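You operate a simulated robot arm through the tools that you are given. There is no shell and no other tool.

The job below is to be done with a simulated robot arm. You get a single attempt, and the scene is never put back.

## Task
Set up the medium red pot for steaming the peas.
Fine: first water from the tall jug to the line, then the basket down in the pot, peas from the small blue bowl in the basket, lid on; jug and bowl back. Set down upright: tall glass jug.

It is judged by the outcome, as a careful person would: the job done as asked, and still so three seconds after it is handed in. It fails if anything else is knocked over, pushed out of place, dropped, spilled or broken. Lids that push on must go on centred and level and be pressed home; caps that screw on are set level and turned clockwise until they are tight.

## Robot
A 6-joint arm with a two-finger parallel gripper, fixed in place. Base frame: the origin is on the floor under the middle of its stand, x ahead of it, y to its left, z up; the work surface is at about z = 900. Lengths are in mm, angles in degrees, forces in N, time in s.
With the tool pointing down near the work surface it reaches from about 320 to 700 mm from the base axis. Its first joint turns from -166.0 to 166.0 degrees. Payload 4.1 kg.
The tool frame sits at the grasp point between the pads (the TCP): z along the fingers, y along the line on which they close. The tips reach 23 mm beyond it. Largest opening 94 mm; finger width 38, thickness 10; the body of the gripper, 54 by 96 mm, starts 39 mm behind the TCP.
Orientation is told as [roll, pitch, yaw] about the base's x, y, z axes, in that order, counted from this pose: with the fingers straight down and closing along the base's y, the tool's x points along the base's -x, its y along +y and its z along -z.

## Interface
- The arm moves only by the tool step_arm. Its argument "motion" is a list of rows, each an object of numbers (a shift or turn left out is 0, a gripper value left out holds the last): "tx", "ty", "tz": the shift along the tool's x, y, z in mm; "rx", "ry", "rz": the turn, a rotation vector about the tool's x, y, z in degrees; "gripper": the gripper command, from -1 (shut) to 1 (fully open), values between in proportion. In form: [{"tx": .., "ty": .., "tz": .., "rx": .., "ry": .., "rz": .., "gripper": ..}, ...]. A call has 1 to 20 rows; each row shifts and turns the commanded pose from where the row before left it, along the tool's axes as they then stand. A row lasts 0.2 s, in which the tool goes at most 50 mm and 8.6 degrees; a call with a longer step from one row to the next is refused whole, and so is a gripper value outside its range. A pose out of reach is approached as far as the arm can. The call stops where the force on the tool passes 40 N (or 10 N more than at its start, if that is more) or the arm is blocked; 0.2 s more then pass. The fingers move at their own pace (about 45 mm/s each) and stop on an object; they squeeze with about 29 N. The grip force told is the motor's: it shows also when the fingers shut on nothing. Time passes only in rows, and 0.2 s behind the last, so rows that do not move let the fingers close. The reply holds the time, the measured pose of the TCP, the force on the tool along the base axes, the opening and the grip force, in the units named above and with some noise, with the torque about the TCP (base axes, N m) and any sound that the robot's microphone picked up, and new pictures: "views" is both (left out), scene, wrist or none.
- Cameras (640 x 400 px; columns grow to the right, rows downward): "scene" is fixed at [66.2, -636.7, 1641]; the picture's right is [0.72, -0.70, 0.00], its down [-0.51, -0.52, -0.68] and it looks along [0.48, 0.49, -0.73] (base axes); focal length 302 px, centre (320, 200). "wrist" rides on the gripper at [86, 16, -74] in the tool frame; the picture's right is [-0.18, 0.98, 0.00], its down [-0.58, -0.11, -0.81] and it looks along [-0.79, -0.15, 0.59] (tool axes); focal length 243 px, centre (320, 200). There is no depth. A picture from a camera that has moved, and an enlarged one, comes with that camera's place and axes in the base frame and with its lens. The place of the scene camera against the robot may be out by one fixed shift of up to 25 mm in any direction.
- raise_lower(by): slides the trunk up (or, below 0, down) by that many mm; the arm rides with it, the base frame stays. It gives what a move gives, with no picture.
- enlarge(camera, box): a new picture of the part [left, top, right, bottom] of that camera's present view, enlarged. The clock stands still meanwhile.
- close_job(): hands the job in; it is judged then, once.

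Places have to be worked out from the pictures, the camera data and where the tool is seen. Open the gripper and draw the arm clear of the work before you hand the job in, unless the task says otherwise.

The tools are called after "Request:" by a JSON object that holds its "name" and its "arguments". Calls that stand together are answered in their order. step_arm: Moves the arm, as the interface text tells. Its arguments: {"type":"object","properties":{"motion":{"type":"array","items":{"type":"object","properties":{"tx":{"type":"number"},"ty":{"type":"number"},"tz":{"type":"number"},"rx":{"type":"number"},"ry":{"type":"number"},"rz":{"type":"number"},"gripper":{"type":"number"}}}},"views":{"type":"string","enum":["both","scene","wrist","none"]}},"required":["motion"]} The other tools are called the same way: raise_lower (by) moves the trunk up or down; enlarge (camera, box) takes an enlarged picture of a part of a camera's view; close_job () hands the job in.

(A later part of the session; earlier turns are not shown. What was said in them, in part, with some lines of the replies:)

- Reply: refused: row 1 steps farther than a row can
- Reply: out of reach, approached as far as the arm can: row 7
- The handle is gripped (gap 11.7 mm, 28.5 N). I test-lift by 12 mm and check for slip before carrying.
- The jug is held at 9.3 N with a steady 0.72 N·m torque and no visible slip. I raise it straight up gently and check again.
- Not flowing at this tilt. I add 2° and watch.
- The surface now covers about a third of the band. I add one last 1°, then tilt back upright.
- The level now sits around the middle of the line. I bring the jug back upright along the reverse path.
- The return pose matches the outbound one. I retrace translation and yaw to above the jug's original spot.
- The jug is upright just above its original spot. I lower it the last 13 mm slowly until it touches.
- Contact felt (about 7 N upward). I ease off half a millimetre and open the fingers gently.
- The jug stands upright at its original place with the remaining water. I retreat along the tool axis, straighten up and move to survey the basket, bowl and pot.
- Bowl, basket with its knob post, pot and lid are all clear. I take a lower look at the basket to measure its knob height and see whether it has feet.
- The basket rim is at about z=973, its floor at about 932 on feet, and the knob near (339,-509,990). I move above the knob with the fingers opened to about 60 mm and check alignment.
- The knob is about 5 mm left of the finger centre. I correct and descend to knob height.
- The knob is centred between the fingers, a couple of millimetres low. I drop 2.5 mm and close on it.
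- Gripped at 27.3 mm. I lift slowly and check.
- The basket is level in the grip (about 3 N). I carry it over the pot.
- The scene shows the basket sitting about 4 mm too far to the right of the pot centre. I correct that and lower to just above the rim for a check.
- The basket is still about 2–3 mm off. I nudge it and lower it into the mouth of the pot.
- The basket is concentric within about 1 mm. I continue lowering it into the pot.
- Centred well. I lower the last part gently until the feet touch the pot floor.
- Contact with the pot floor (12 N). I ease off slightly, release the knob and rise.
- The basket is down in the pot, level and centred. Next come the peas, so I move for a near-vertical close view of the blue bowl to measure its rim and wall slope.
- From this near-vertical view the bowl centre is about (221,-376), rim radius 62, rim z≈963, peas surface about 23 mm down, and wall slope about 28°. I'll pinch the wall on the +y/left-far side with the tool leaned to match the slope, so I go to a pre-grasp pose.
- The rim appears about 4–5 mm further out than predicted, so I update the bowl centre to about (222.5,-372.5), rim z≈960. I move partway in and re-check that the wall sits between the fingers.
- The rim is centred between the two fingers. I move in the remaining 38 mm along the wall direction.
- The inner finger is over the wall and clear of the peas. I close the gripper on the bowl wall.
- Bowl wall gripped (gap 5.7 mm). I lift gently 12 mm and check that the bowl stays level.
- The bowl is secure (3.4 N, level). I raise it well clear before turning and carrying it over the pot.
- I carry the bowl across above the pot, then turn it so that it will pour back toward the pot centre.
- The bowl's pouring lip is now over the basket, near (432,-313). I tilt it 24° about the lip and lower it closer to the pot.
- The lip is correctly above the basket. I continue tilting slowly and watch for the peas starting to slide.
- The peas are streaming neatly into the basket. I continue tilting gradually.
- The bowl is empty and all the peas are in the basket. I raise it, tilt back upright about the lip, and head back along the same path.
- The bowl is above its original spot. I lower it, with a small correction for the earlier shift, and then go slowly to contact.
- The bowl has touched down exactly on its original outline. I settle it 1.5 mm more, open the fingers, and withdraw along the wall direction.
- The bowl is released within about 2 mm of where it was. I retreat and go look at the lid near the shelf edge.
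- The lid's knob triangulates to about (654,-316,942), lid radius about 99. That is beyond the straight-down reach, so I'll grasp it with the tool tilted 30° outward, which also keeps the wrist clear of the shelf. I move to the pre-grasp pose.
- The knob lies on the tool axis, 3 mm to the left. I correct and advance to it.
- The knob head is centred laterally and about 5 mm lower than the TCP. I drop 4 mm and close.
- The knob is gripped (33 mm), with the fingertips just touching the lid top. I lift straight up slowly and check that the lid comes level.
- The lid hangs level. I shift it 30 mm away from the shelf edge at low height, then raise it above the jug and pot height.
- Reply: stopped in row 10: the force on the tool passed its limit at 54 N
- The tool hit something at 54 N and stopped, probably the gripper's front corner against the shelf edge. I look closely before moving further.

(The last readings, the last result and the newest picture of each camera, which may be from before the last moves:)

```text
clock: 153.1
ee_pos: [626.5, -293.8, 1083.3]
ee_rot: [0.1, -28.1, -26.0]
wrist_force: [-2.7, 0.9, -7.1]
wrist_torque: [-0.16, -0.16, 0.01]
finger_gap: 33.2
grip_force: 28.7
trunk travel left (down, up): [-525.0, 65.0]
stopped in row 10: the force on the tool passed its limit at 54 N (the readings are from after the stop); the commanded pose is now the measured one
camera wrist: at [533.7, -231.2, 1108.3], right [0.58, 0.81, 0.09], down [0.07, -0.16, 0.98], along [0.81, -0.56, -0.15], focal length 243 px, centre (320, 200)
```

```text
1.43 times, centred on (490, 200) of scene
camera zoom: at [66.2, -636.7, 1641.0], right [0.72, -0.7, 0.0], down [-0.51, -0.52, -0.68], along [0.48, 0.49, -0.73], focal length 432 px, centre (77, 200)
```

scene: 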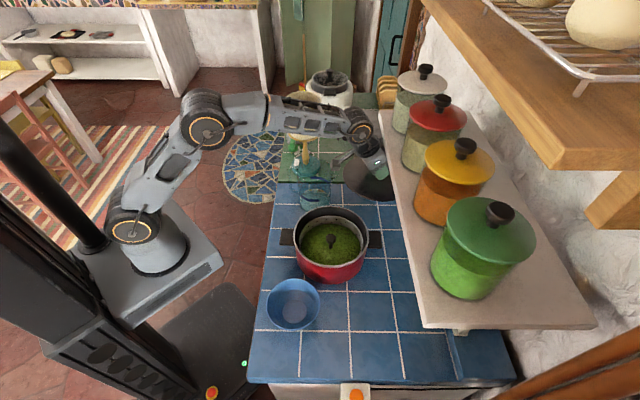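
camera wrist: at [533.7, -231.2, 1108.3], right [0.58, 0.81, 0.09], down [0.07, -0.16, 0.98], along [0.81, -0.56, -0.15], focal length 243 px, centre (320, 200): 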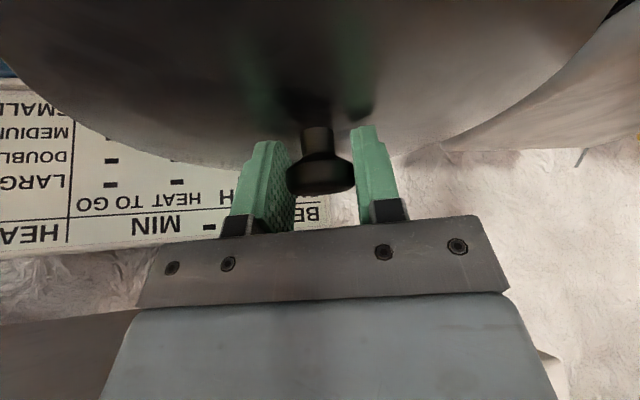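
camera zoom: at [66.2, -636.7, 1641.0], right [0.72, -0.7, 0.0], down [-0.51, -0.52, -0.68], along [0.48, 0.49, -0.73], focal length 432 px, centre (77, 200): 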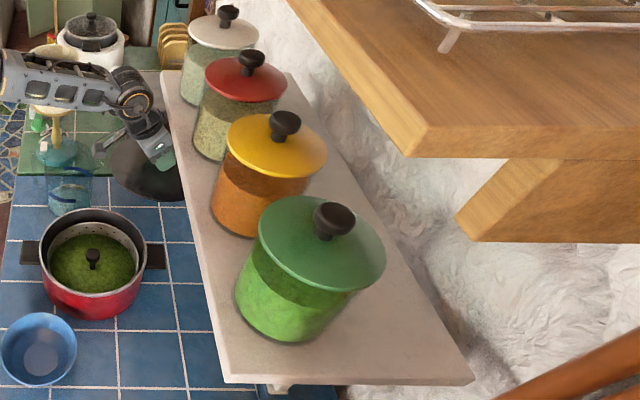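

Nothing is disturbed, and lowering will free it. I lower 22 mm, restore the tilt, and check the readings.

Request:
{"name": "step_arm", "arguments": {"motion": [{"tx": 5.2, "tz": 9.7}, {"tx": 5.2, "tz": 9.7}, {"ry": -1.9}, {}], "views": "both"}}

Request:
{"name": "enlarge", "arguments": {"camera": "scene", "box": [320, 130, 420, 230]}}

Request:
{"name": "enlarge", "arguments": {"camera": "wrist", "box": [160, 0, 480, 240]}}

```text
clock: 154.1
ee_pos: [628.8, -294.8, 1063.9]
ee_rot: [0.2, -30.2, -26.1]
wrist_force: [-0.1, 0.4, -2.1]
wrist_torque: [-0.01, 0.02, -0.01]
finger_gap: 32.8
grip_force: 29.1
trunk travel left (down, up): [-525.0, 65.0]
camera wrist: at [534.3, -231.2, 1084.0], right [0.57, 0.81, 0.09], down [0.04, -0.14, 0.99], along [0.82, -0.56, -0.11], focal length 243 px, centre (320, 200)
```

scene: 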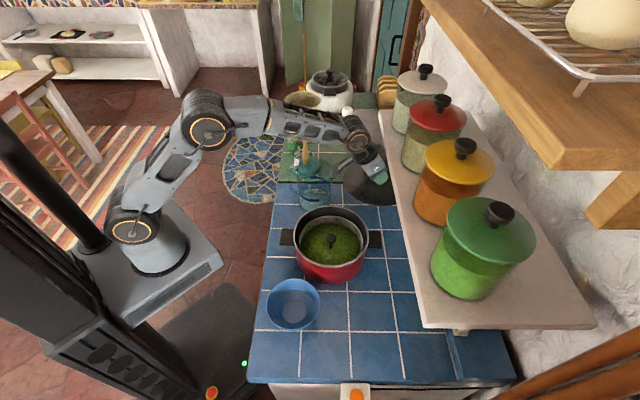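
wrist: 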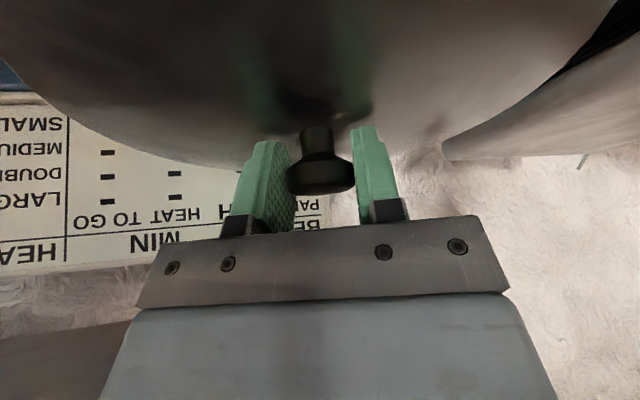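

```text
4.00 times, centred on (370, 180) of scene
camera zoom: at [66.2, -636.7, 1641.0], right [0.72, -0.7, 0.0], down [-0.51, -0.52, -0.68], along [0.48, 0.49, -0.73], focal length 1210 px, centre (120, 280)
```

zoom: 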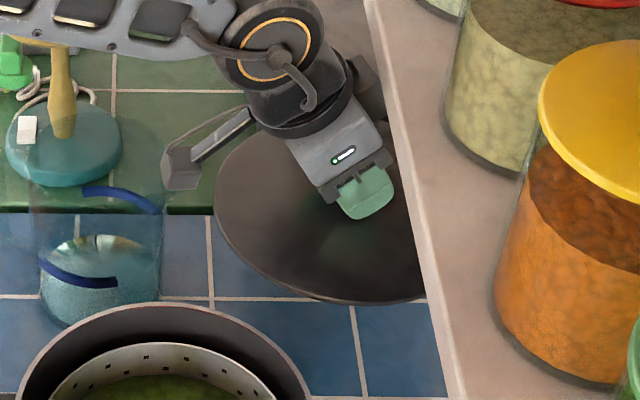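

```text
1.67 times, centred on (320, 120) of wrist
camera zoom: at [534.3, -231.2, 1084.0], right [0.57, 0.81, 0.09], down [0.04, -0.14, 0.99], along [0.82, -0.56, -0.11], focal length 404 px, centre (320, 333)
```

zoom: 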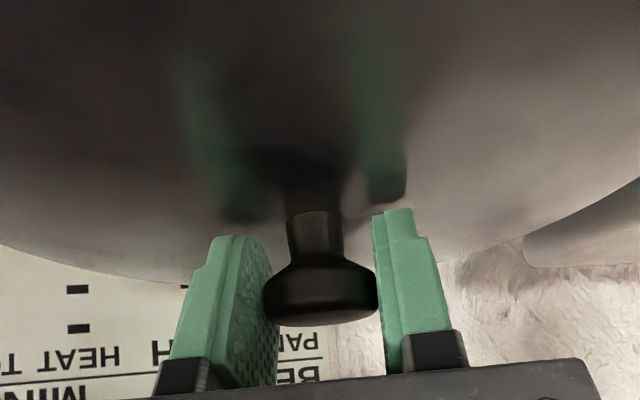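

Free again (only lid weight, no torque). I take the lid around the jug's spout side toward the pot at this height, staying just above the pot rim.

Request:
{"name": "step_arm", "arguments": {"motion": [{"tx": 4.8, "ty": -7.7, "tz": -2.8}, {"tx": 9.6, "ty": -15.5, "tz": -5.5}, {"tx": 9.6, "ty": -15.5, "tz": -5.5}, {"tx": 9.6, "ty": -15.5, "tz": -5.5}, {"tx": 4.8, "ty": -7.7, "tz": -2.8}, {}], "views": "both"}}

Request:
{"name": "enlarge", "arguments": {"camera": "scene", "box": [290, 150, 420, 270]}}

```text
clock: 155.5
ee_pos: [560.9, -331.4, 1062.1]
ee_rot: [0.1, -30.3, -26.0]
wrist_force: [-0.4, -0.4, -1.7]
wrist_torque: [0.06, 0.02, -0.01]
finger_gap: 33.0
grip_force: 29.0
trunk travel left (down, up): [-525.0, 65.0]
camera wrist: at [466.5, -267.3, 1083.4], right [0.57, 0.81, 0.09], down [0.04, -0.14, 0.99], along [0.82, -0.56, -0.11], focal length 243 px, centre (320, 200)
```

scene: 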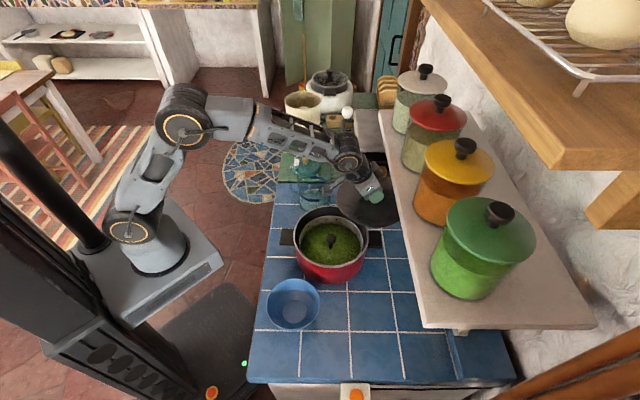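
wrist: 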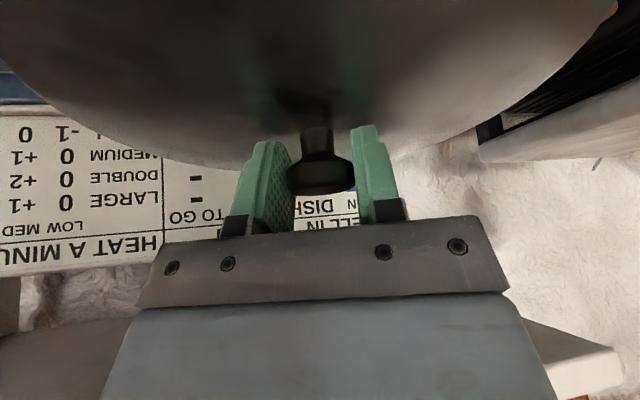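

```text
3.33 times, centred on (355, 210) of scene
camera zoom: at [66.2, -636.7, 1641.0], right [0.72, -0.7, 0.0], down [-0.51, -0.52, -0.68], along [0.48, 0.49, -0.73], focal length 1008 px, centre (203, 167)
```

zoom: 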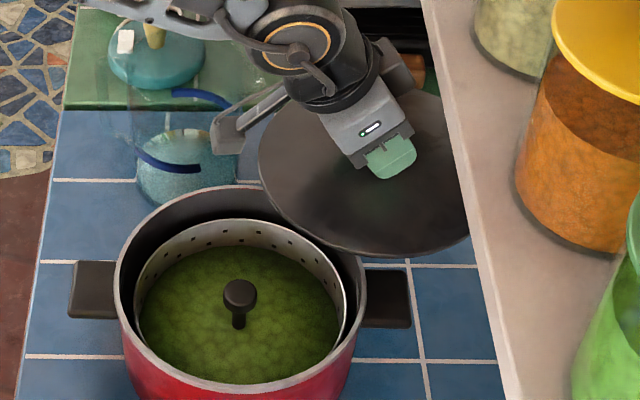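

Request:
{"name": "step_arm", "arguments": {"motion": [{"tx": 10, "ty": -5, "tz": -6}, {"tx": 14.9, "ty": -10.3, "tz": -22.4}, {"tx": 20.9, "ty": -10.3, "tz": -12}, {"tx": 20.9, "ty": -10.3, "tz": -12}, {"tx": 20.9, "ty": -10.3, "tz": -12}, {"tx": 20.9, "ty": -10.3, "tz": -12}, {"tx": 10.5, "ty": -5.1, "tz": -6}, {}], "views": "both"}}

Request:
{"name": "enlarge", "arguments": {"camera": "scene", "box": [270, 170, 400, 300]}}

Request:
{"name": "enlarge", "arguments": {"camera": "wrist", "box": [0, 0, 640, 240]}}

```text
clock: 157.3
ee_pos: [404.4, -322.3, 1076.0]
ee_rot: [0.2, -30.3, -26.0]
wrist_force: [-0.7, 0.3, -2.4]
wrist_torque: [0.03, -0.03, 0.01]
finger_gap: 32.9
grip_force: 28.7
trunk travel left (down, up): [-525.0, 65.0]
camera wrist: at [309.5, -259.5, 1096.6], right [0.57, 0.81, 0.09], down [0.04, -0.14, 0.99], along [0.82, -0.56, -0.11], focal length 243 px, centre (320, 200)
```

scene: 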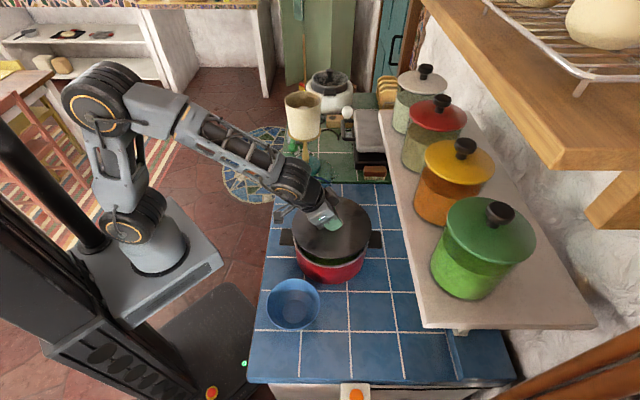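
wrist: 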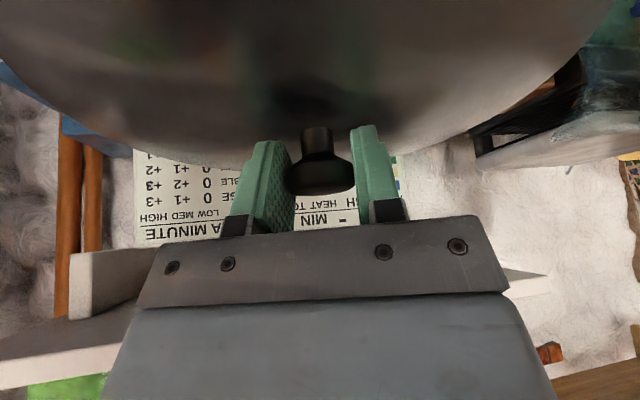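

```text
3.08 times, centred on (335, 235) of scene
camera zoom: at [66.2, -636.7, 1641.0], right [0.72, -0.7, 0.0], down [-0.51, -0.52, -0.68], along [0.48, 0.49, -0.73], focal length 931 px, centre (274, 92)
```

zoom: 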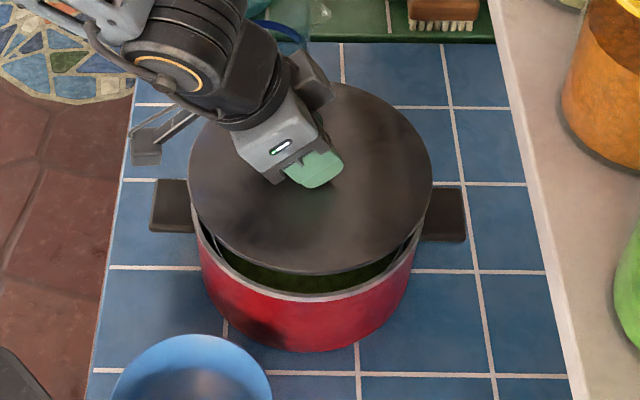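

```text
1.00 times, centred on (320, 120) of wrist (not enlarged: the box is as wide or as high as the picture)
camera zoom: at [309.5, -259.5, 1096.6], right [0.57, 0.81, 0.09], down [0.04, -0.14, 0.99], along [0.82, -0.56, -0.11], focal length 243 px, centre (320, 280)
```

zoom: 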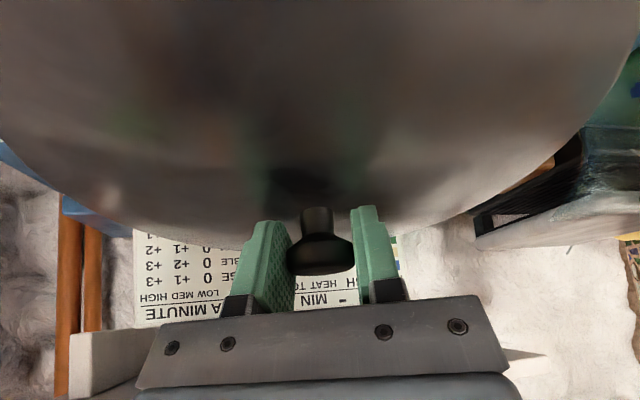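

Request:
{"name": "enlarge", "arguments": {"camera": "wrist", "box": [120, 0, 520, 240]}}

Request:
{"name": "enlarge", "arguments": {"camera": "scene", "box": [285, 185, 385, 275]}}

```text
1.60 times, centred on (320, 120) of wrist
camera zoom: at [309.5, -259.5, 1096.6], right [0.57, 0.81, 0.09], down [0.04, -0.14, 0.99], along [0.82, -0.56, -0.11], focal length 388 px, centre (320, 328)
```

zoom: 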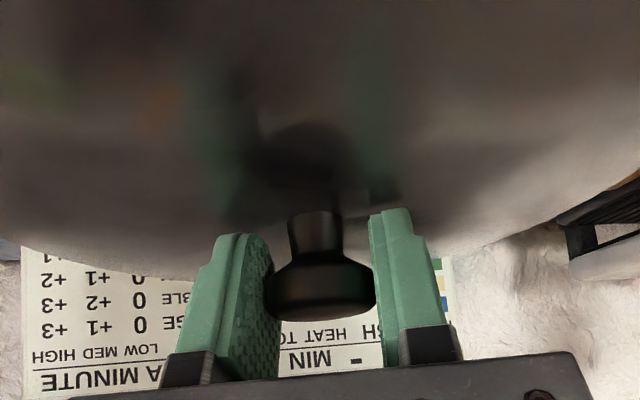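

```text
4.44 times, centred on (335, 230) of scene
camera zoom: at [66.2, -636.7, 1641.0], right [0.72, -0.7, 0.0], down [-0.51, -0.52, -0.68], along [0.48, 0.49, -0.73], focal length 1344 px, centre (253, 67)
```

zoom: 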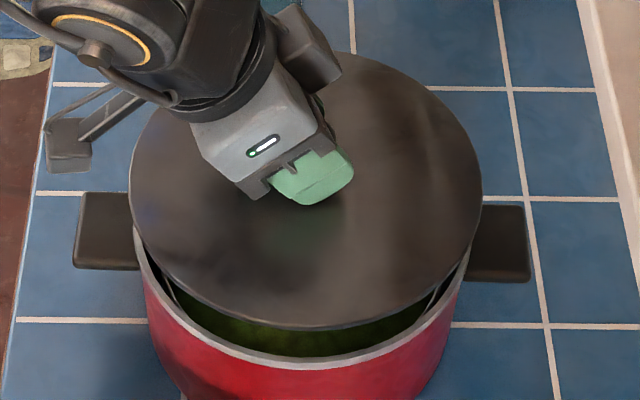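

The lid is concentric with the pot and nearly level. I lower it slowly toward the rim.

Request:
{"name": "step_arm", "arguments": {"motion": [{"tx": 4, "tz": 6.9}, {"tx": 4, "tz": 6.9}, {"tx": 3, "tz": 5.2}, {}], "views": "both"}}

Request:
{"name": "enlarge", "arguments": {"camera": "scene", "box": [285, 185, 385, 285]}}

```text
clock: 158.3
ee_pos: [403.9, -322.1, 1051.5]
ee_rot: [0.2, -30.2, -25.9]
wrist_force: [0.2, -0.1, -1.6]
wrist_torque: [0.03, -0.01, 0.0]
finger_gap: 33.0
grip_force: 29.2
trunk travel left (down, up): [-525.0, 65.0]
camera wrist: at [310.2, -259.5, 1073.8], right [0.57, 0.81, 0.09], down [0.04, -0.14, 0.99], along [0.82, -0.56, -0.11], focal length 243 px, centre (320, 200)
```

scene: 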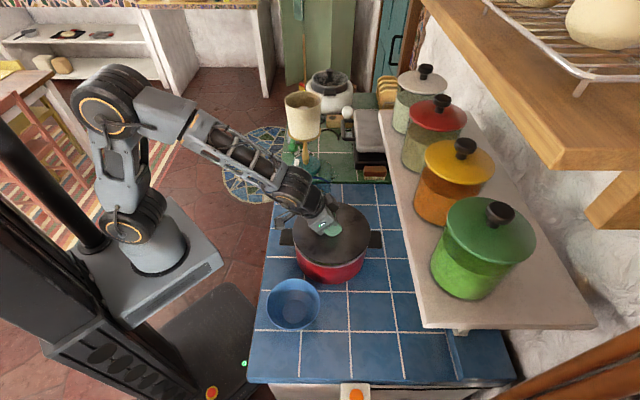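
wrist: 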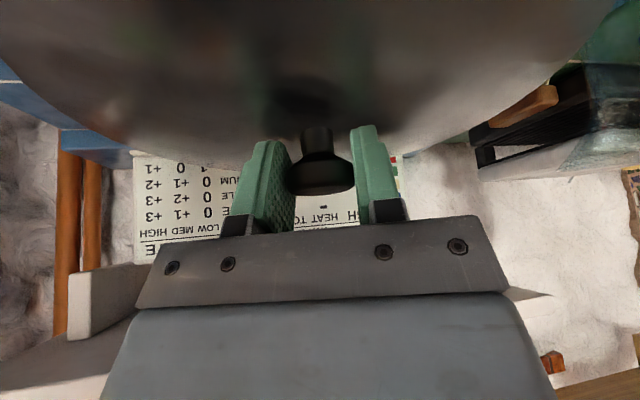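

```text
4.00 times, centred on (335, 235) of scene
camera zoom: at [66.2, -636.7, 1641.0], right [0.72, -0.7, 0.0], down [-0.51, -0.52, -0.68], along [0.48, 0.49, -0.73], focal length 1210 px, centre (260, 60)
```

zoom: 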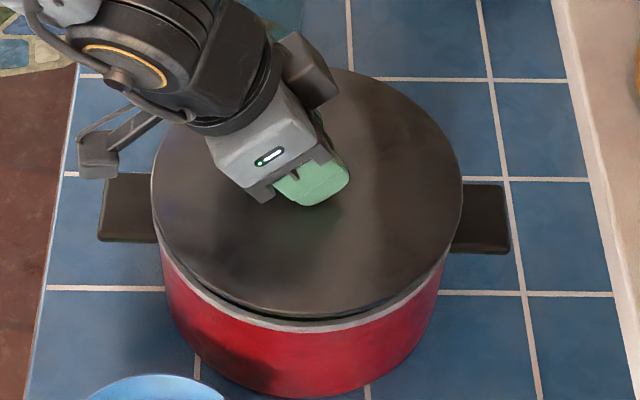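

Nearly there, with an even gap of about 10 mm all around. I continue down in small steps until it seats.

Request:
{"name": "step_arm", "arguments": {"motion": [{"tx": 1.9, "tz": 1.2}, {"tx": 1, "tz": 1.73}, {"tx": 1, "tz": 1.73}, {"tx": 0.75, "tz": 1.3}, {}], "views": "none"}}

```text
clock: 159.5
ee_pos: [403.0, -322.0, 1044.7]
ee_rot: [0.0, -30.2, -26.0]
wrist_force: [0.3, 0.7, -1.1]
wrist_torque: [-0.01, 0.03, 0.03]
finger_gap: 32.7
grip_force: 29.1
trunk travel left (down, up): [-525.0, 65.0]
```

Request:
{"name": "step_arm", "arguments": {"motion": [{"tx": 0.75, "tz": 1.3}, {"tx": 0.75, "tz": 1.3}, {}], "views": "both"}}

Request:
{"name": "enlarge", "arguments": {"camera": "scene", "box": [285, 185, 385, 285]}}

```text
clock: 160.3
ee_pos: [402.0, -323.1, 1042.5]
ee_rot: [0.0, -30.3, -25.9]
wrist_force: [0.8, 1.5, 5.9]
wrist_torque: [-0.51, 0.49, -0.02]
finger_gap: 32.9
grip_force: 28.7
trunk travel left (down, up): [-525.0, 65.0]
camera wrist: at [308.7, -258.8, 1063.2], right [0.57, 0.82, 0.09], down [0.04, -0.14, 0.99], along [0.82, -0.56, -0.11], focal length 243 px, centre (320, 200)
```

scene: 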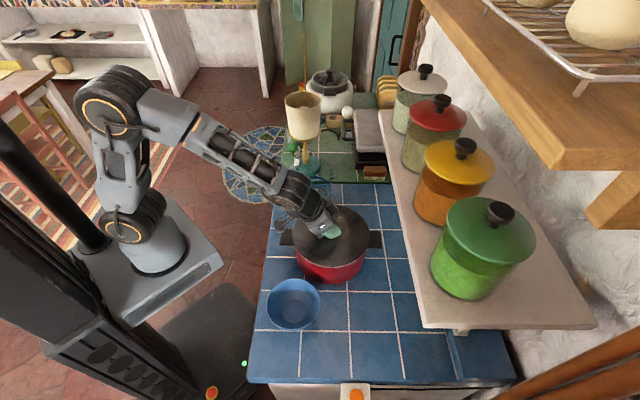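
wrist: 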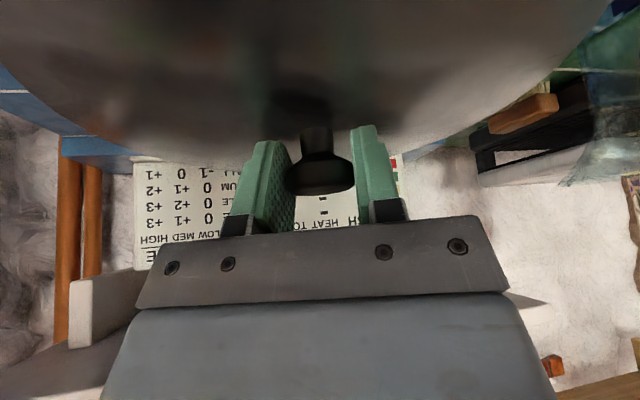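

```text
4.00 times, centred on (335, 235) of scene
camera zoom: at [66.2, -636.7, 1641.0], right [0.72, -0.7, 0.0], down [-0.51, -0.52, -0.68], along [0.48, 0.49, -0.73], focal length 1210 px, centre (260, 60)
```

zoom: 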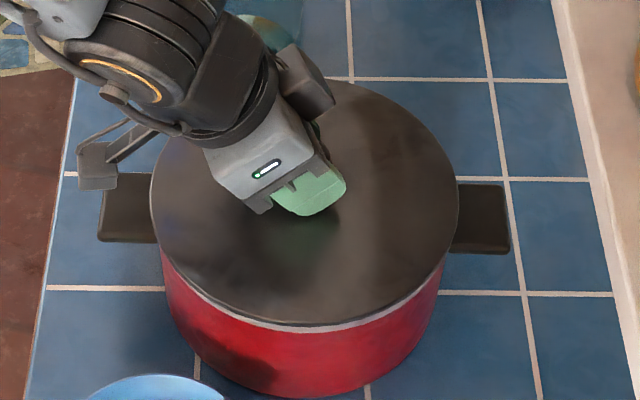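

The lid touches on the front side first (6 N), visually concentric. I ease down a little further to let it seat evenly.

Request:
{"name": "step_arm", "arguments": {"motion": [{"tx": 0.5, "tz": 0.87}, {"tx": 0.5, "tz": 0.87}, {}], "views": "none"}}

```text
clock: 161.1
ee_pos: [402.9, -320.6, 1039.7]
ee_rot: [-0.1, -30.4, -25.8]
wrist_force: [4.6, 2.5, 13.9]
wrist_torque: [-0.94, 0.74, 0.05]
finger_gap: 32.9
grip_force: 29.2
trunk travel left (down, up): [-525.0, 65.0]
```

Still contacting mainly on the front side, so the lid is tilted slightly in the grip. I ease off and release so that it settles on the rim by itself.

Request:
{"name": "step_arm", "arguments": {"motion": [{"tx": -0.8, "tz": -1.4}, {}, {"gripper": -0.25}, {"gripper": -0.2}, {"gripper": 0.0}, {"gripper": 0.3}, {}], "views": "both"}}

Request:
{"name": "enlarge", "arguments": {"camera": "scene", "box": [285, 185, 385, 285]}}

Request:
{"name": "enlarge", "arguments": {"camera": "wrist", "box": [120, 0, 520, 240]}}

```text
clock: 162.7
ee_pos: [402.4, -323.0, 1040.1]
ee_rot: [0.0, -30.3, -26.1]
wrist_force: [0.2, 1.2, 3.7]
wrist_torque: [-0.08, 0.06, 0.01]
finger_gap: 60.1
grip_force: 0.1
trunk travel left (down, up): [-525.0, 65.0]
camera wrist: at [308.4, -258.6, 1062.0], right [0.57, 0.81, 0.09], down [0.04, -0.14, 0.99], along [0.82, -0.56, -0.11], focal length 243 px, centre (320, 200)
```

scene: 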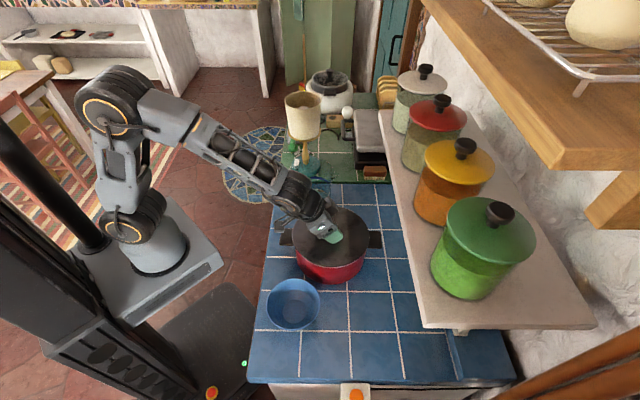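
wrist: 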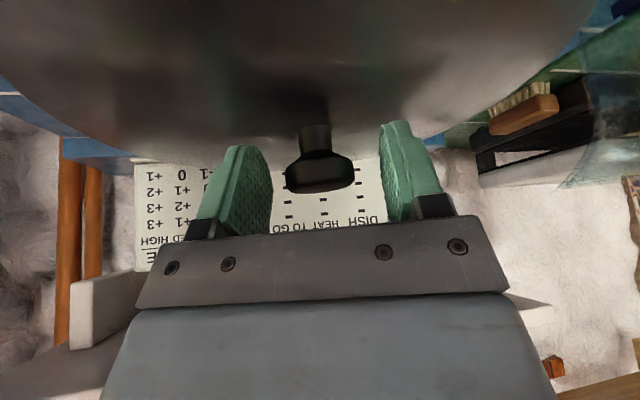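

```text
4.00 times, centred on (335, 235) of scene
camera zoom: at [66.2, -636.7, 1641.0], right [0.72, -0.7, 0.0], down [-0.51, -0.52, -0.68], along [0.48, 0.49, -0.73], focal length 1210 px, centre (260, 60)
```

zoom: 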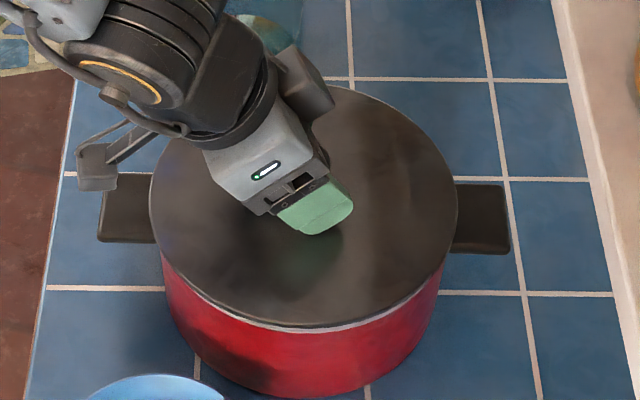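

```text
1.60 times, centred on (320, 120) of wrist
camera zoom: at [308.4, -258.6, 1062.0], right [0.57, 0.81, 0.09], down [0.04, -0.14, 0.99], along [0.82, -0.56, -0.11], focal length 388 px, centre (320, 328)
```

zoom: 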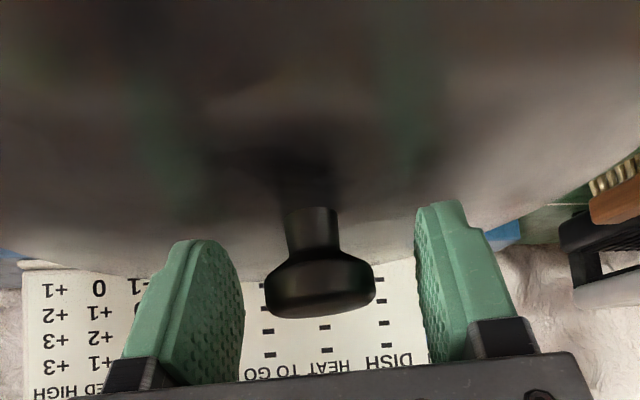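

The far side settled down and the lid now looks level. I withdraw upward and inspect.

Request:
{"name": "step_arm", "arguments": {"motion": [{"tz": -10}, {"tz": -30}, {"tz": -35}, {"tz": -35}, {"ry": 7.5}, {"ry": 7.5}, {"ry": 7.5}, {"ry": 7.5}, {"tz": -25}], "views": "both"}}

Request:
{"name": "enlarge", "arguments": {"camera": "scene", "box": [285, 185, 385, 285]}}

Request:
{"name": "enlarge", "arguments": {"camera": "wrist", "box": [120, 0, 520, 240]}}

```text
clock: 164.7
ee_pos: [352.6, -298.5, 1160.5]
ee_rot: [0.0, -0.2, -25.8]
wrist_force: [1.1, 0.4, -0.8]
wrist_torque: [0.03, 0.02, 0.0]
finger_gap: 61.1
grip_force: 0.1
trunk travel left (down, up): [-525.0, 65.0]
camera wrist: at [281.9, -246.5, 1235.5], right [0.6, 0.8, 0.0], down [0.47, -0.35, 0.81], along [0.65, -0.48, -0.59], focal length 243 px, centre (320, 200)
```

scene: 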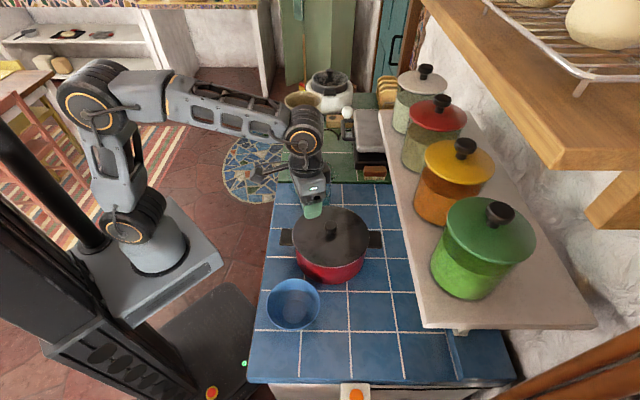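
wrist: 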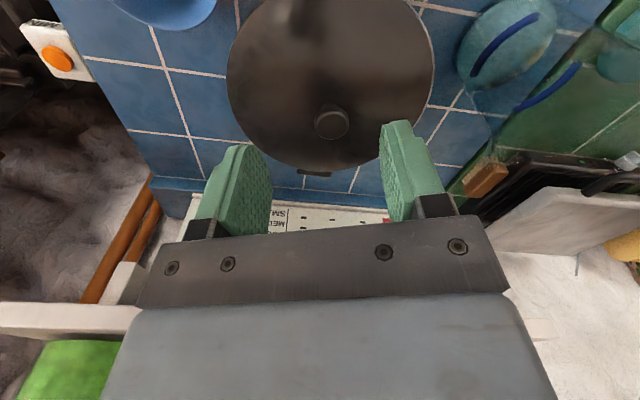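

```text
4.00 times, centred on (335, 235) of scene
camera zoom: at [66.2, -636.7, 1641.0], right [0.72, -0.7, 0.0], down [-0.51, -0.52, -0.68], along [0.48, 0.49, -0.73], focal length 1210 px, centre (260, 60)
```

zoom: 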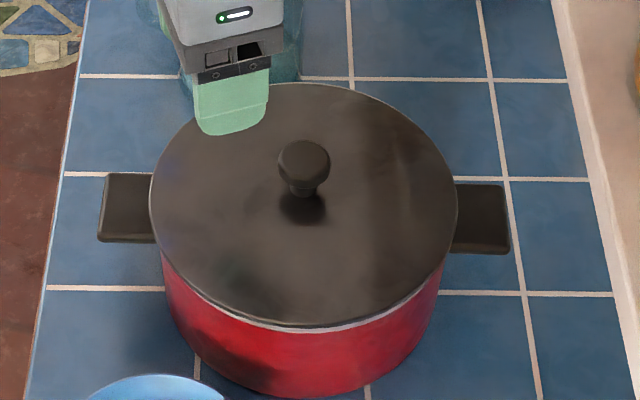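

```text
1.60 times, centred on (320, 120) of wrist
camera zoom: at [281.9, -246.5, 1235.5], right [0.6, 0.8, 0.0], down [0.47, -0.35, 0.81], along [0.65, -0.48, -0.59], focal length 388 px, centre (320, 328)
```

zoom: 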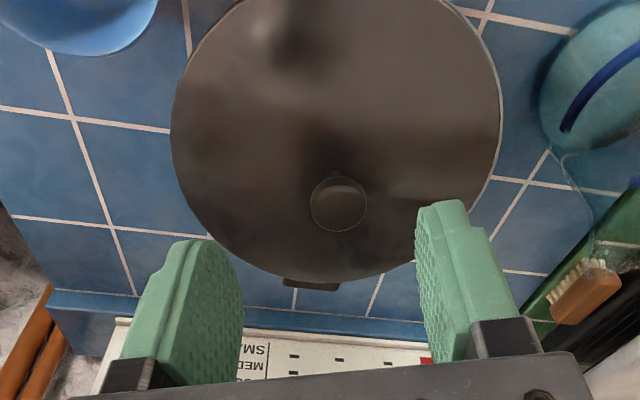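

Request:
{"name": "enlarge", "arguments": {"camera": "scene", "box": [290, 240, 340, 275]}}

Request:
{"name": "enlarge", "arguments": {"camera": "scene", "box": [330, 230, 380, 275]}}

Request:
{"name": "enlarge", "arguments": {"camera": "wrist", "box": [370, 0, 470, 130]}}

Request:
{"name": "enlarge", "arguments": {"camera": "wrist", "box": [210, 0, 330, 180]}}

```text
11.43 times, centred on (315, 258) of scene
camera zoom: at [66.2, -636.7, 1641.0], right [0.72, -0.7, 0.0], down [-0.51, -0.52, -0.68], along [0.48, 0.49, -0.73], focal length 3457 px, centre (377, -457)
```

zoom: 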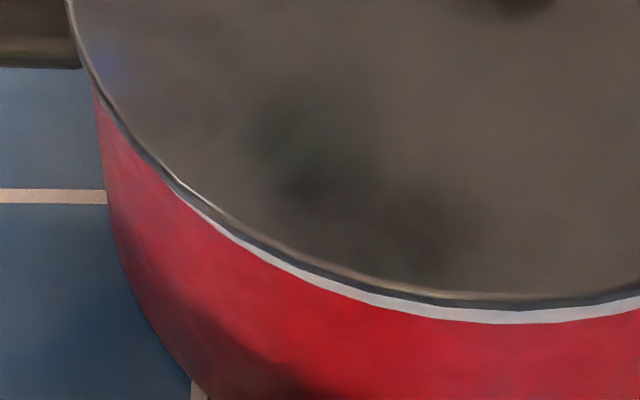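

```text
8.89 times, centred on (355, 252) of scene
camera zoom: at [66.2, -636.7, 1641.0], right [0.72, -0.7, 0.0], down [-0.51, -0.52, -0.68], along [0.48, 0.49, -0.73], focal length 2689 px, centre (9, -267)
```

zoom: 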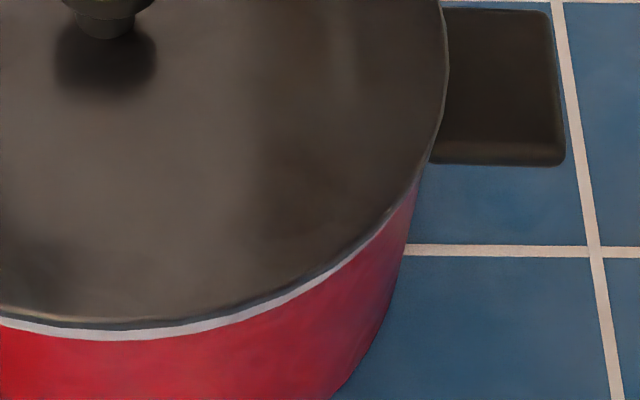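

```text
3.08 times, centred on (420, 65) of wrist
camera zoom: at [281.9, -246.5, 1235.5], right [0.6, 0.8, 0.0], down [0.47, -0.35, 0.81], along [0.65, -0.48, -0.59], focal length 746 px, centre (12, 615)
```

zoom: 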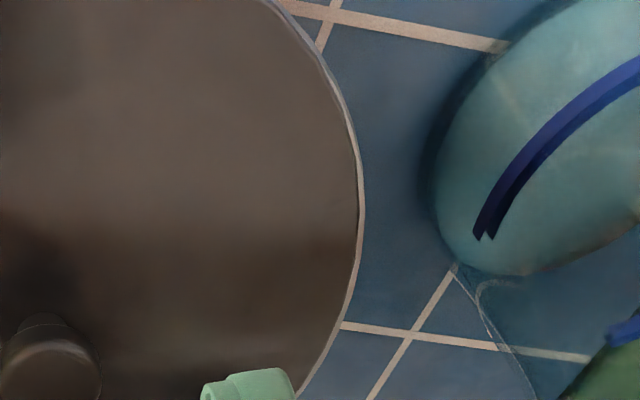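

```text
2.22 times, centred on (270, 90) of wrist
camera zoom: at [281.9, -246.5, 1235.5], right [0.6, 0.8, 0.0], down [0.47, -0.35, 0.81], along [0.65, -0.48, -0.59], focal length 539 px, centre (431, 444)
```

zoom: 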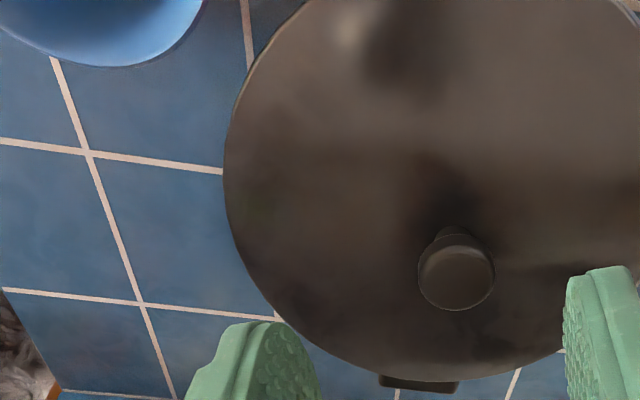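

The lid sits evenly on the rim, concentric to within about 1 mm. Now I press it home with closed fingers on the knob, so I position above it.

Request:
{"name": "step_arm", "arguments": {"motion": [{"tx": -28, "ty": 0.5, "gripper": -1}, {"tx": -27.6, "ty": 0.5}, {"tz": 28}, {"tz": 28}, {"tz": 20}, {}], "views": "both"}}

Request:
{"name": "enlarge", "arguments": {"camera": "wrist", "box": [200, 40, 440, 240]}}

Request:
{"name": "enlarge", "arguments": {"camera": "scene", "box": [285, 185, 385, 285]}}

```text
clock: 166.1
ee_pos: [403.8, -321.6, 1085.4]
ee_rot: [0.1, -0.2, -25.9]
wrist_force: [0.5, -0.9, -1.7]
wrist_torque: [-0.02, -0.01, 0.02]
finger_gap: 0.1
grip_force: 28.4
trunk travel left (down, up): [-525.0, 65.0]
camera wrist: at [333.2, -269.0, 1160.0], right [0.6, 0.8, 0.0], down [0.47, -0.35, 0.81], along [0.65, -0.48, -0.59], focal length 243 px, centre (320, 200)
```

scene: 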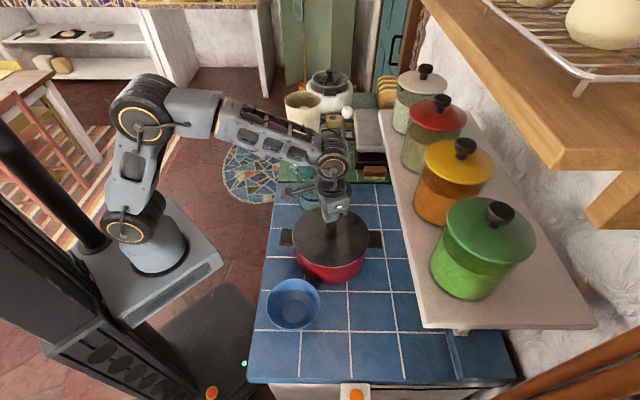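
wrist: 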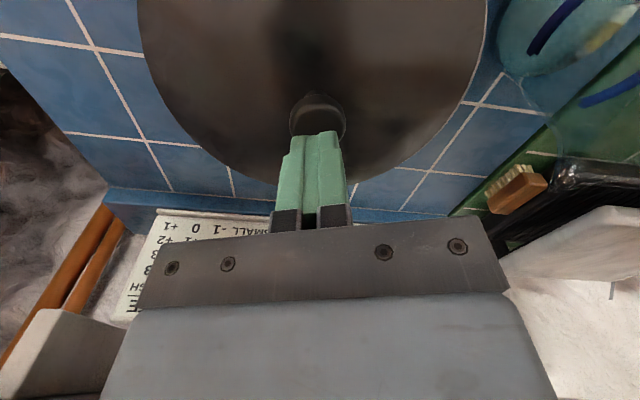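

```text
2.00 times, centred on (320, 140) of wrist
camera zoom: at [333.2, -269.0, 1160.0], right [0.6, 0.8, 0.0], down [0.47, -0.35, 0.81], along [0.65, -0.48, -0.59], focal length 485 px, centre (320, 320)
```

zoom: 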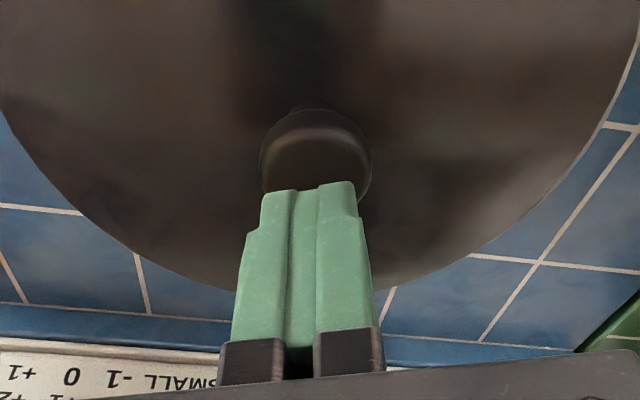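

```text
4.00 times, centred on (335, 235) of scene
camera zoom: at [66.2, -636.7, 1641.0], right [0.72, -0.7, 0.0], down [-0.51, -0.52, -0.68], along [0.48, 0.49, -0.73], focal length 1210 px, centre (260, 60)
```

zoom: 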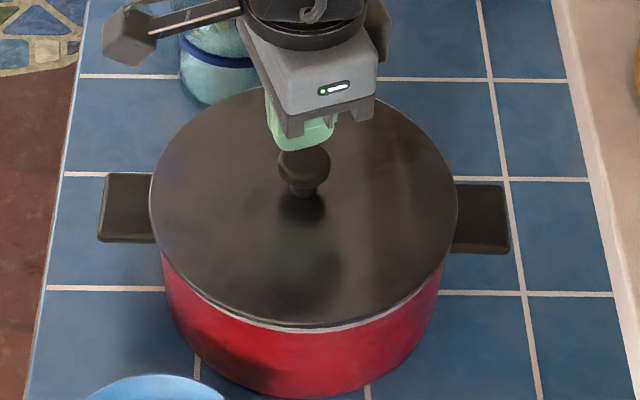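

The closed fingertips are aligned over the knob. I descend in small steps to press.

Request:
{"name": "step_arm", "arguments": {"motion": [{"tz": 6}, {"tz": 4}, {"tz": 2}, {"tz": 2}, {}], "views": "none"}}

```text
clock: 167.3
ee_pos: [403.3, -321.6, 1071.5]
ee_rot: [0.0, -0.2, -25.9]
wrist_force: [-0.3, 0.8, -0.1]
wrist_torque: [-0.03, -0.02, 0.01]
finger_gap: 0.0
grip_force: 29.2
trunk travel left (down, up): [-525.0, 65.0]
```

Request:
{"name": "step_arm", "arguments": {"motion": [{"tz": 2}, {"tz": 2}, {"tz": 1.5}, {}], "views": "none"}}

```text
clock: 168.3
ee_pos: [403.3, -320.7, 1067.1]
ee_rot: [0.0, -0.5, -25.9]
wrist_force: [-2.7, 0.9, 12.3]
wrist_torque: [0.0, 0.2, -0.05]
finger_gap: 0.1
grip_force: 29.3
trunk travel left (down, up): [-525.0, 65.0]
```

Contact on the knob at 12 N. I press further.

Request:
{"name": "step_arm", "arguments": {"motion": [{"tz": 1}, {"tz": 1}, {}], "views": "none"}}

```text
clock: 169.1
ee_pos: [403.3, -320.6, 1067.8]
ee_rot: [0.0, -0.8, -25.9]
wrist_force: [2.5, -1.8, 41.0]
wrist_torque: [0.03, 0.47, -0.02]
finger_gap: 0.0
grip_force: 28.7
trunk travel left (down, up): [-525.0, 65.0]
```

Pressed at 41 N with no further movement, so it is rigidly seated. I ease off and check the lid all around.

Request:
{"name": "step_arm", "arguments": {"motion": [{"tz": -3}, {"tz": -20}, {"tz": -40}, {"tz": -40}, {"tx": 30}, {"tx": 40}], "views": "both"}}

Request:
{"name": "enlarge", "arguments": {"camera": "scene", "box": [285, 185, 385, 285]}}

Request:
{"name": "enlarge", "arguments": {"camera": "scene", "box": [290, 240, 340, 275]}}

Request:
{"name": "enlarge", "arguments": {"camera": "wrist", "box": [180, 0, 480, 190]}}

```text
clock: 170.5
ee_pos: [339.1, -289.9, 1168.2]
ee_rot: [0.1, -0.3, -25.9]
wrist_force: [-0.1, -0.4, -0.5]
wrist_torque: [0.02, 0.03, 0.03]
finger_gap: 0.0
grip_force: 29.0
trunk travel left (down, up): [-525.0, 65.0]
camera wrist: at [268.1, -238.3, 1242.6], right [0.59, 0.8, 0.0], down [0.47, -0.35, 0.81], along [0.65, -0.48, -0.59], focal length 243 px, centre (320, 200)
```

scene: 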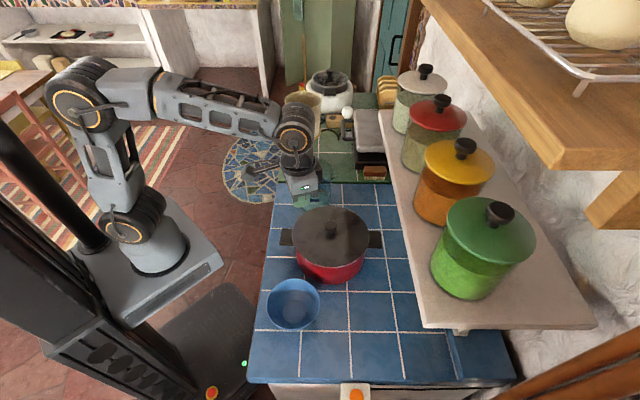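
wrist: 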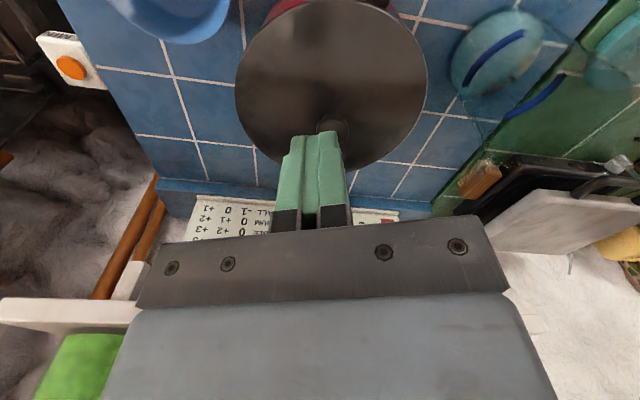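

```text
4.00 times, centred on (335, 235) of scene
camera zoom: at [66.2, -636.7, 1641.0], right [0.72, -0.7, 0.0], down [-0.51, -0.52, -0.68], along [0.48, 0.49, -0.73], focal length 1210 px, centre (260, 60)
```

zoom: 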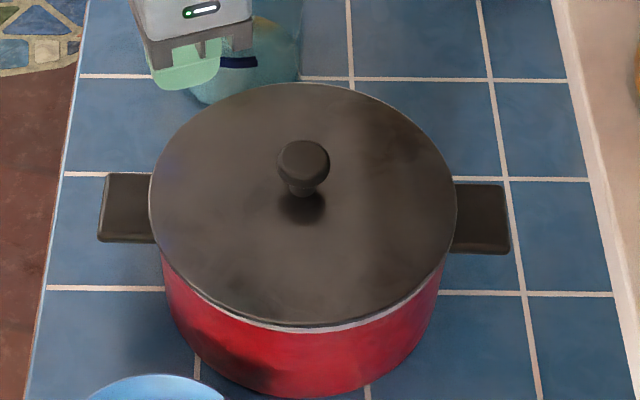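

```text
11.43 times, centred on (315, 258) of scene
camera zoom: at [66.2, -636.7, 1641.0], right [0.72, -0.7, 0.0], down [-0.51, -0.52, -0.68], along [0.48, 0.49, -0.73], focal length 3457 px, centre (377, -457)
```

zoom: 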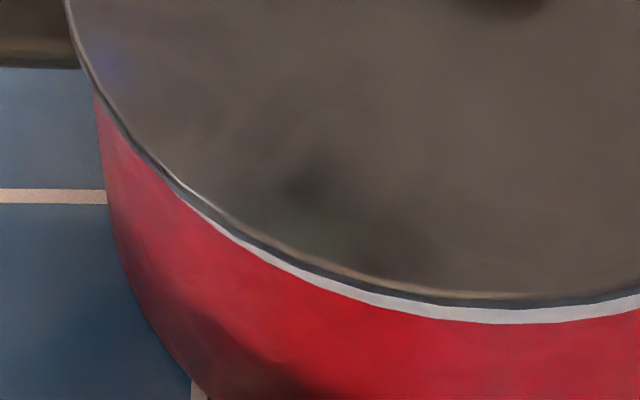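

```text
2.11 times, centred on (330, 95) of wrist
camera zoom: at [268.1, -238.3, 1242.6], right [0.59, 0.8, 0.0], down [0.47, -0.35, 0.81], along [0.65, -0.48, -0.59], focal length 511 px, centre (299, 421)
```

zoom: 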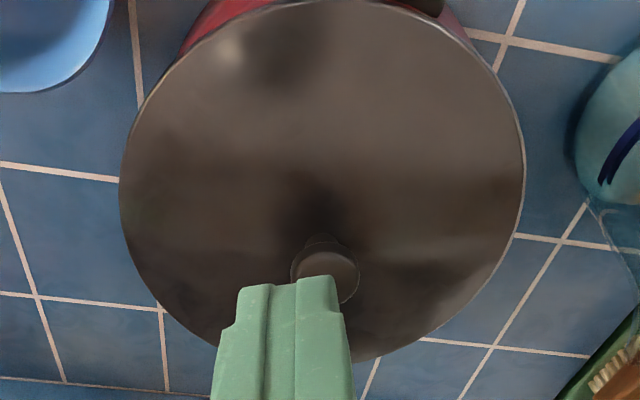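

The lid is level and centred: its edge sits a uniform ~4 mm above the rim outline, front and back. I compare the jug and the rest of the counter with the starting picture.

Request:
{"name": "step_arm", "arguments": {"motion": [{"tx": 40, "ty": 20, "tz": -20}, {"tx": 30, "ty": 30, "tz": -20}, {"tx": 0, "ty": 40, "tz": -20}, {"tx": 0, "ty": 40, "tz": -20}, {"gripper": 0.5}, {"gripper": 0.5}], "views": "both"}}

Request:
{"name": "enlarge", "arguments": {"camera": "scene", "box": [280, 150, 350, 220]}}

Request:
{"name": "enlarge", "arguments": {"camera": "scene", "box": [240, 160, 420, 345]}}

```text
clock: 171.9
ee_pos: [332.5, -144.6, 1246.1]
ee_rot: [0.2, -0.3, -25.9]
wrist_force: [0.2, -0.3, 1.1]
wrist_torque: [-0.02, -0.01, -0.02]
finger_gap: 50.7
grip_force: 0.1
trunk travel left (down, up): [-525.0, 65.0]
camera wrist: at [261.3, -91.7, 1320.4], right [0.6, 0.8, 0.0], down [0.47, -0.35, 0.81], along [0.65, -0.48, -0.59], focal length 243 px, centre (320, 200)
```

scene: 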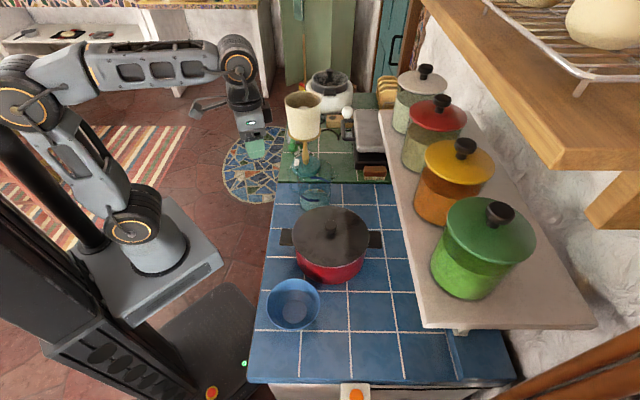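
wrist: 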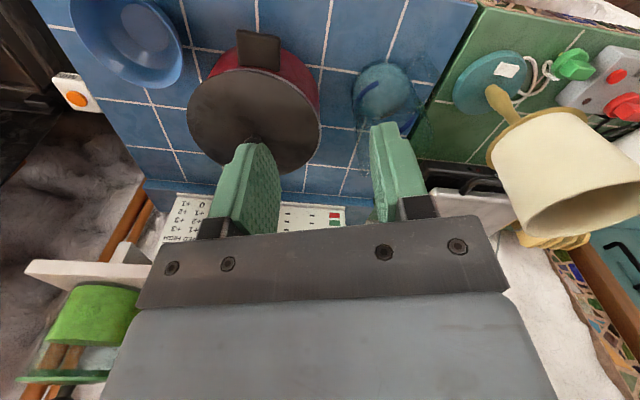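

```text
5.71 times, centred on (315, 185) of scene
camera zoom: at [66.2, -636.7, 1641.0], right [0.72, -0.7, 0.0], down [-0.51, -0.52, -0.68], along [0.48, 0.49, -0.73], focal length 1729 px, centre (349, 286)
```

zoom: 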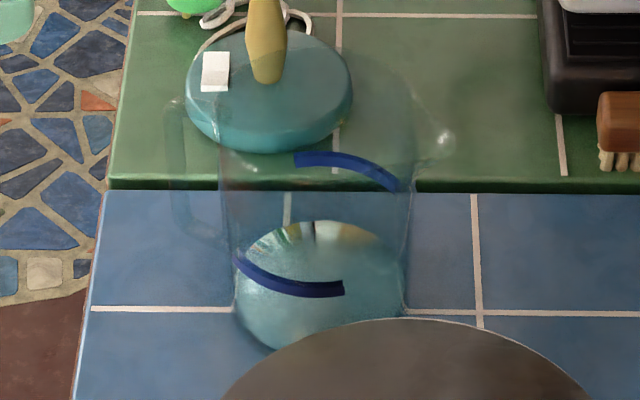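

```text
2.16 times, centred on (330, 252) of scene
camera zoom: at [66.2, -636.7, 1641.0], right [0.72, -0.7, 0.0], down [-0.51, -0.52, -0.68], along [0.48, 0.49, -0.73], focal length 654 px, centre (298, 86)
```

zoom: 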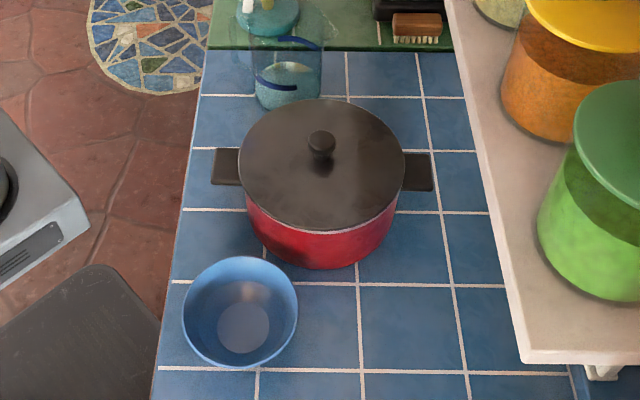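

Request:
{"name": "enlarge", "arguments": {"camera": "wrist", "box": [170, 20, 350, 190]}}

Request:
{"name": "enlarge", "arguments": {"camera": "wrist", "box": [60, 0, 440, 190]}}

```text
2.35 times, centred on (260, 105) of wrist
camera zoom: at [261.3, -91.7, 1320.4], right [0.6, 0.8, 0.0], down [0.47, -0.35, 0.81], along [0.65, -0.48, -0.59], focal length 571 px, centre (461, 424)
```

zoom: 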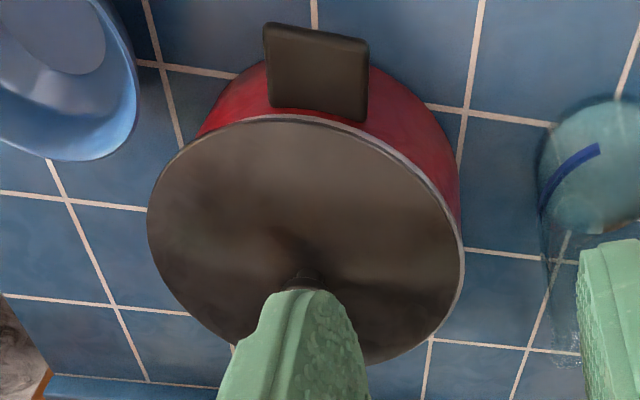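

```text
1.68 times, centred on (250, 95) of wrist
camera zoom: at [261.3, -91.7, 1320.4], right [0.6, 0.8, 0.0], down [0.47, -0.35, 0.81], along [0.65, -0.48, -0.59], focal length 409 px, centre (438, 377)
```

zoom: 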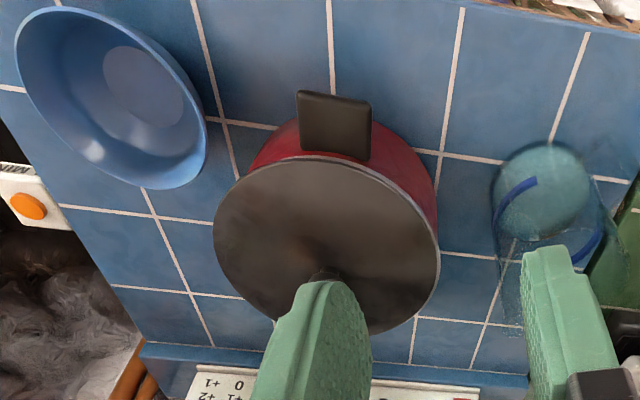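

Everything checks out: lid flush and level, jug upright in its original place, bowl back and empty, nothing else moved. I draw the arm fully clear with the gripper open.

Request:
{"name": "step_arm", "arguments": {"motion": [{"tz": -35, "gripper": 1}, {"tz": -35, "gripper": 1}, {"tz": -30, "gripper": 1}, {}, {}], "views": "scene"}}

```text
clock: 173.1
ee_pos: [334.3, -144.9, 1345.8]
ee_rot: [0.1, -0.2, -25.9]
wrist_force: [0.1, -0.7, 0.0]
wrist_torque: [0.02, -0.01, 0.0]
finger_gap: 94.1
grip_force: 0.0
trunk travel left (down, up): [-525.0, 65.0]
```

scene: 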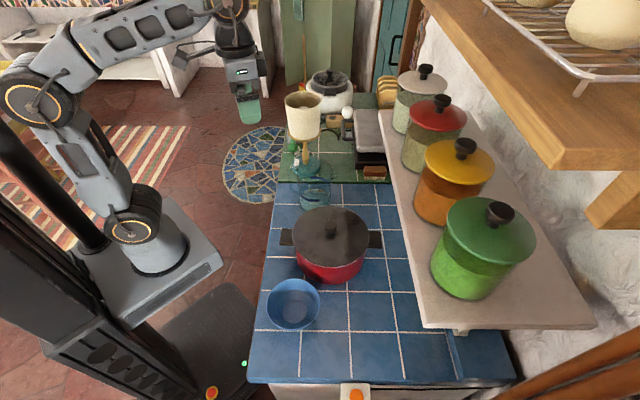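

The arm is clear and the gripper is open. The pot is filled to the line, with the basket and peas inside and the lid on. The jug is back upright and the bowl is back in place, so I hand the job in.

Request:
{"name": "close_job", "arguments": {}}

```text
The job is handed in.
```

The medium red pot is set up for steaming the peas, and I've handed the job in.

- **Water:** I poured from the tall jug until the surface sat around the middle of the beige line inside the pot.
- **Basket:** It stands level on the pot floor, centred in the pot.
- **Peas:** All of them are in the basket, and the blue bowl looked empty afterwards.
- **Lid:** It is centred and level on the rim. I pressed down on the knob with about 41 N and it did not move any further.
- **Jug and bowl:** The jug is upright in its original place, with the leftover water in it. The bowl is within about 2 mm of where it started.

While I was lifting the lid, the gripper or the lid bumped something at about 54 N, probably the shelf edge. I backed off and took another route. In the pictures afterwards, nothing on the shelf or counter had moved and the lid was still held properly.
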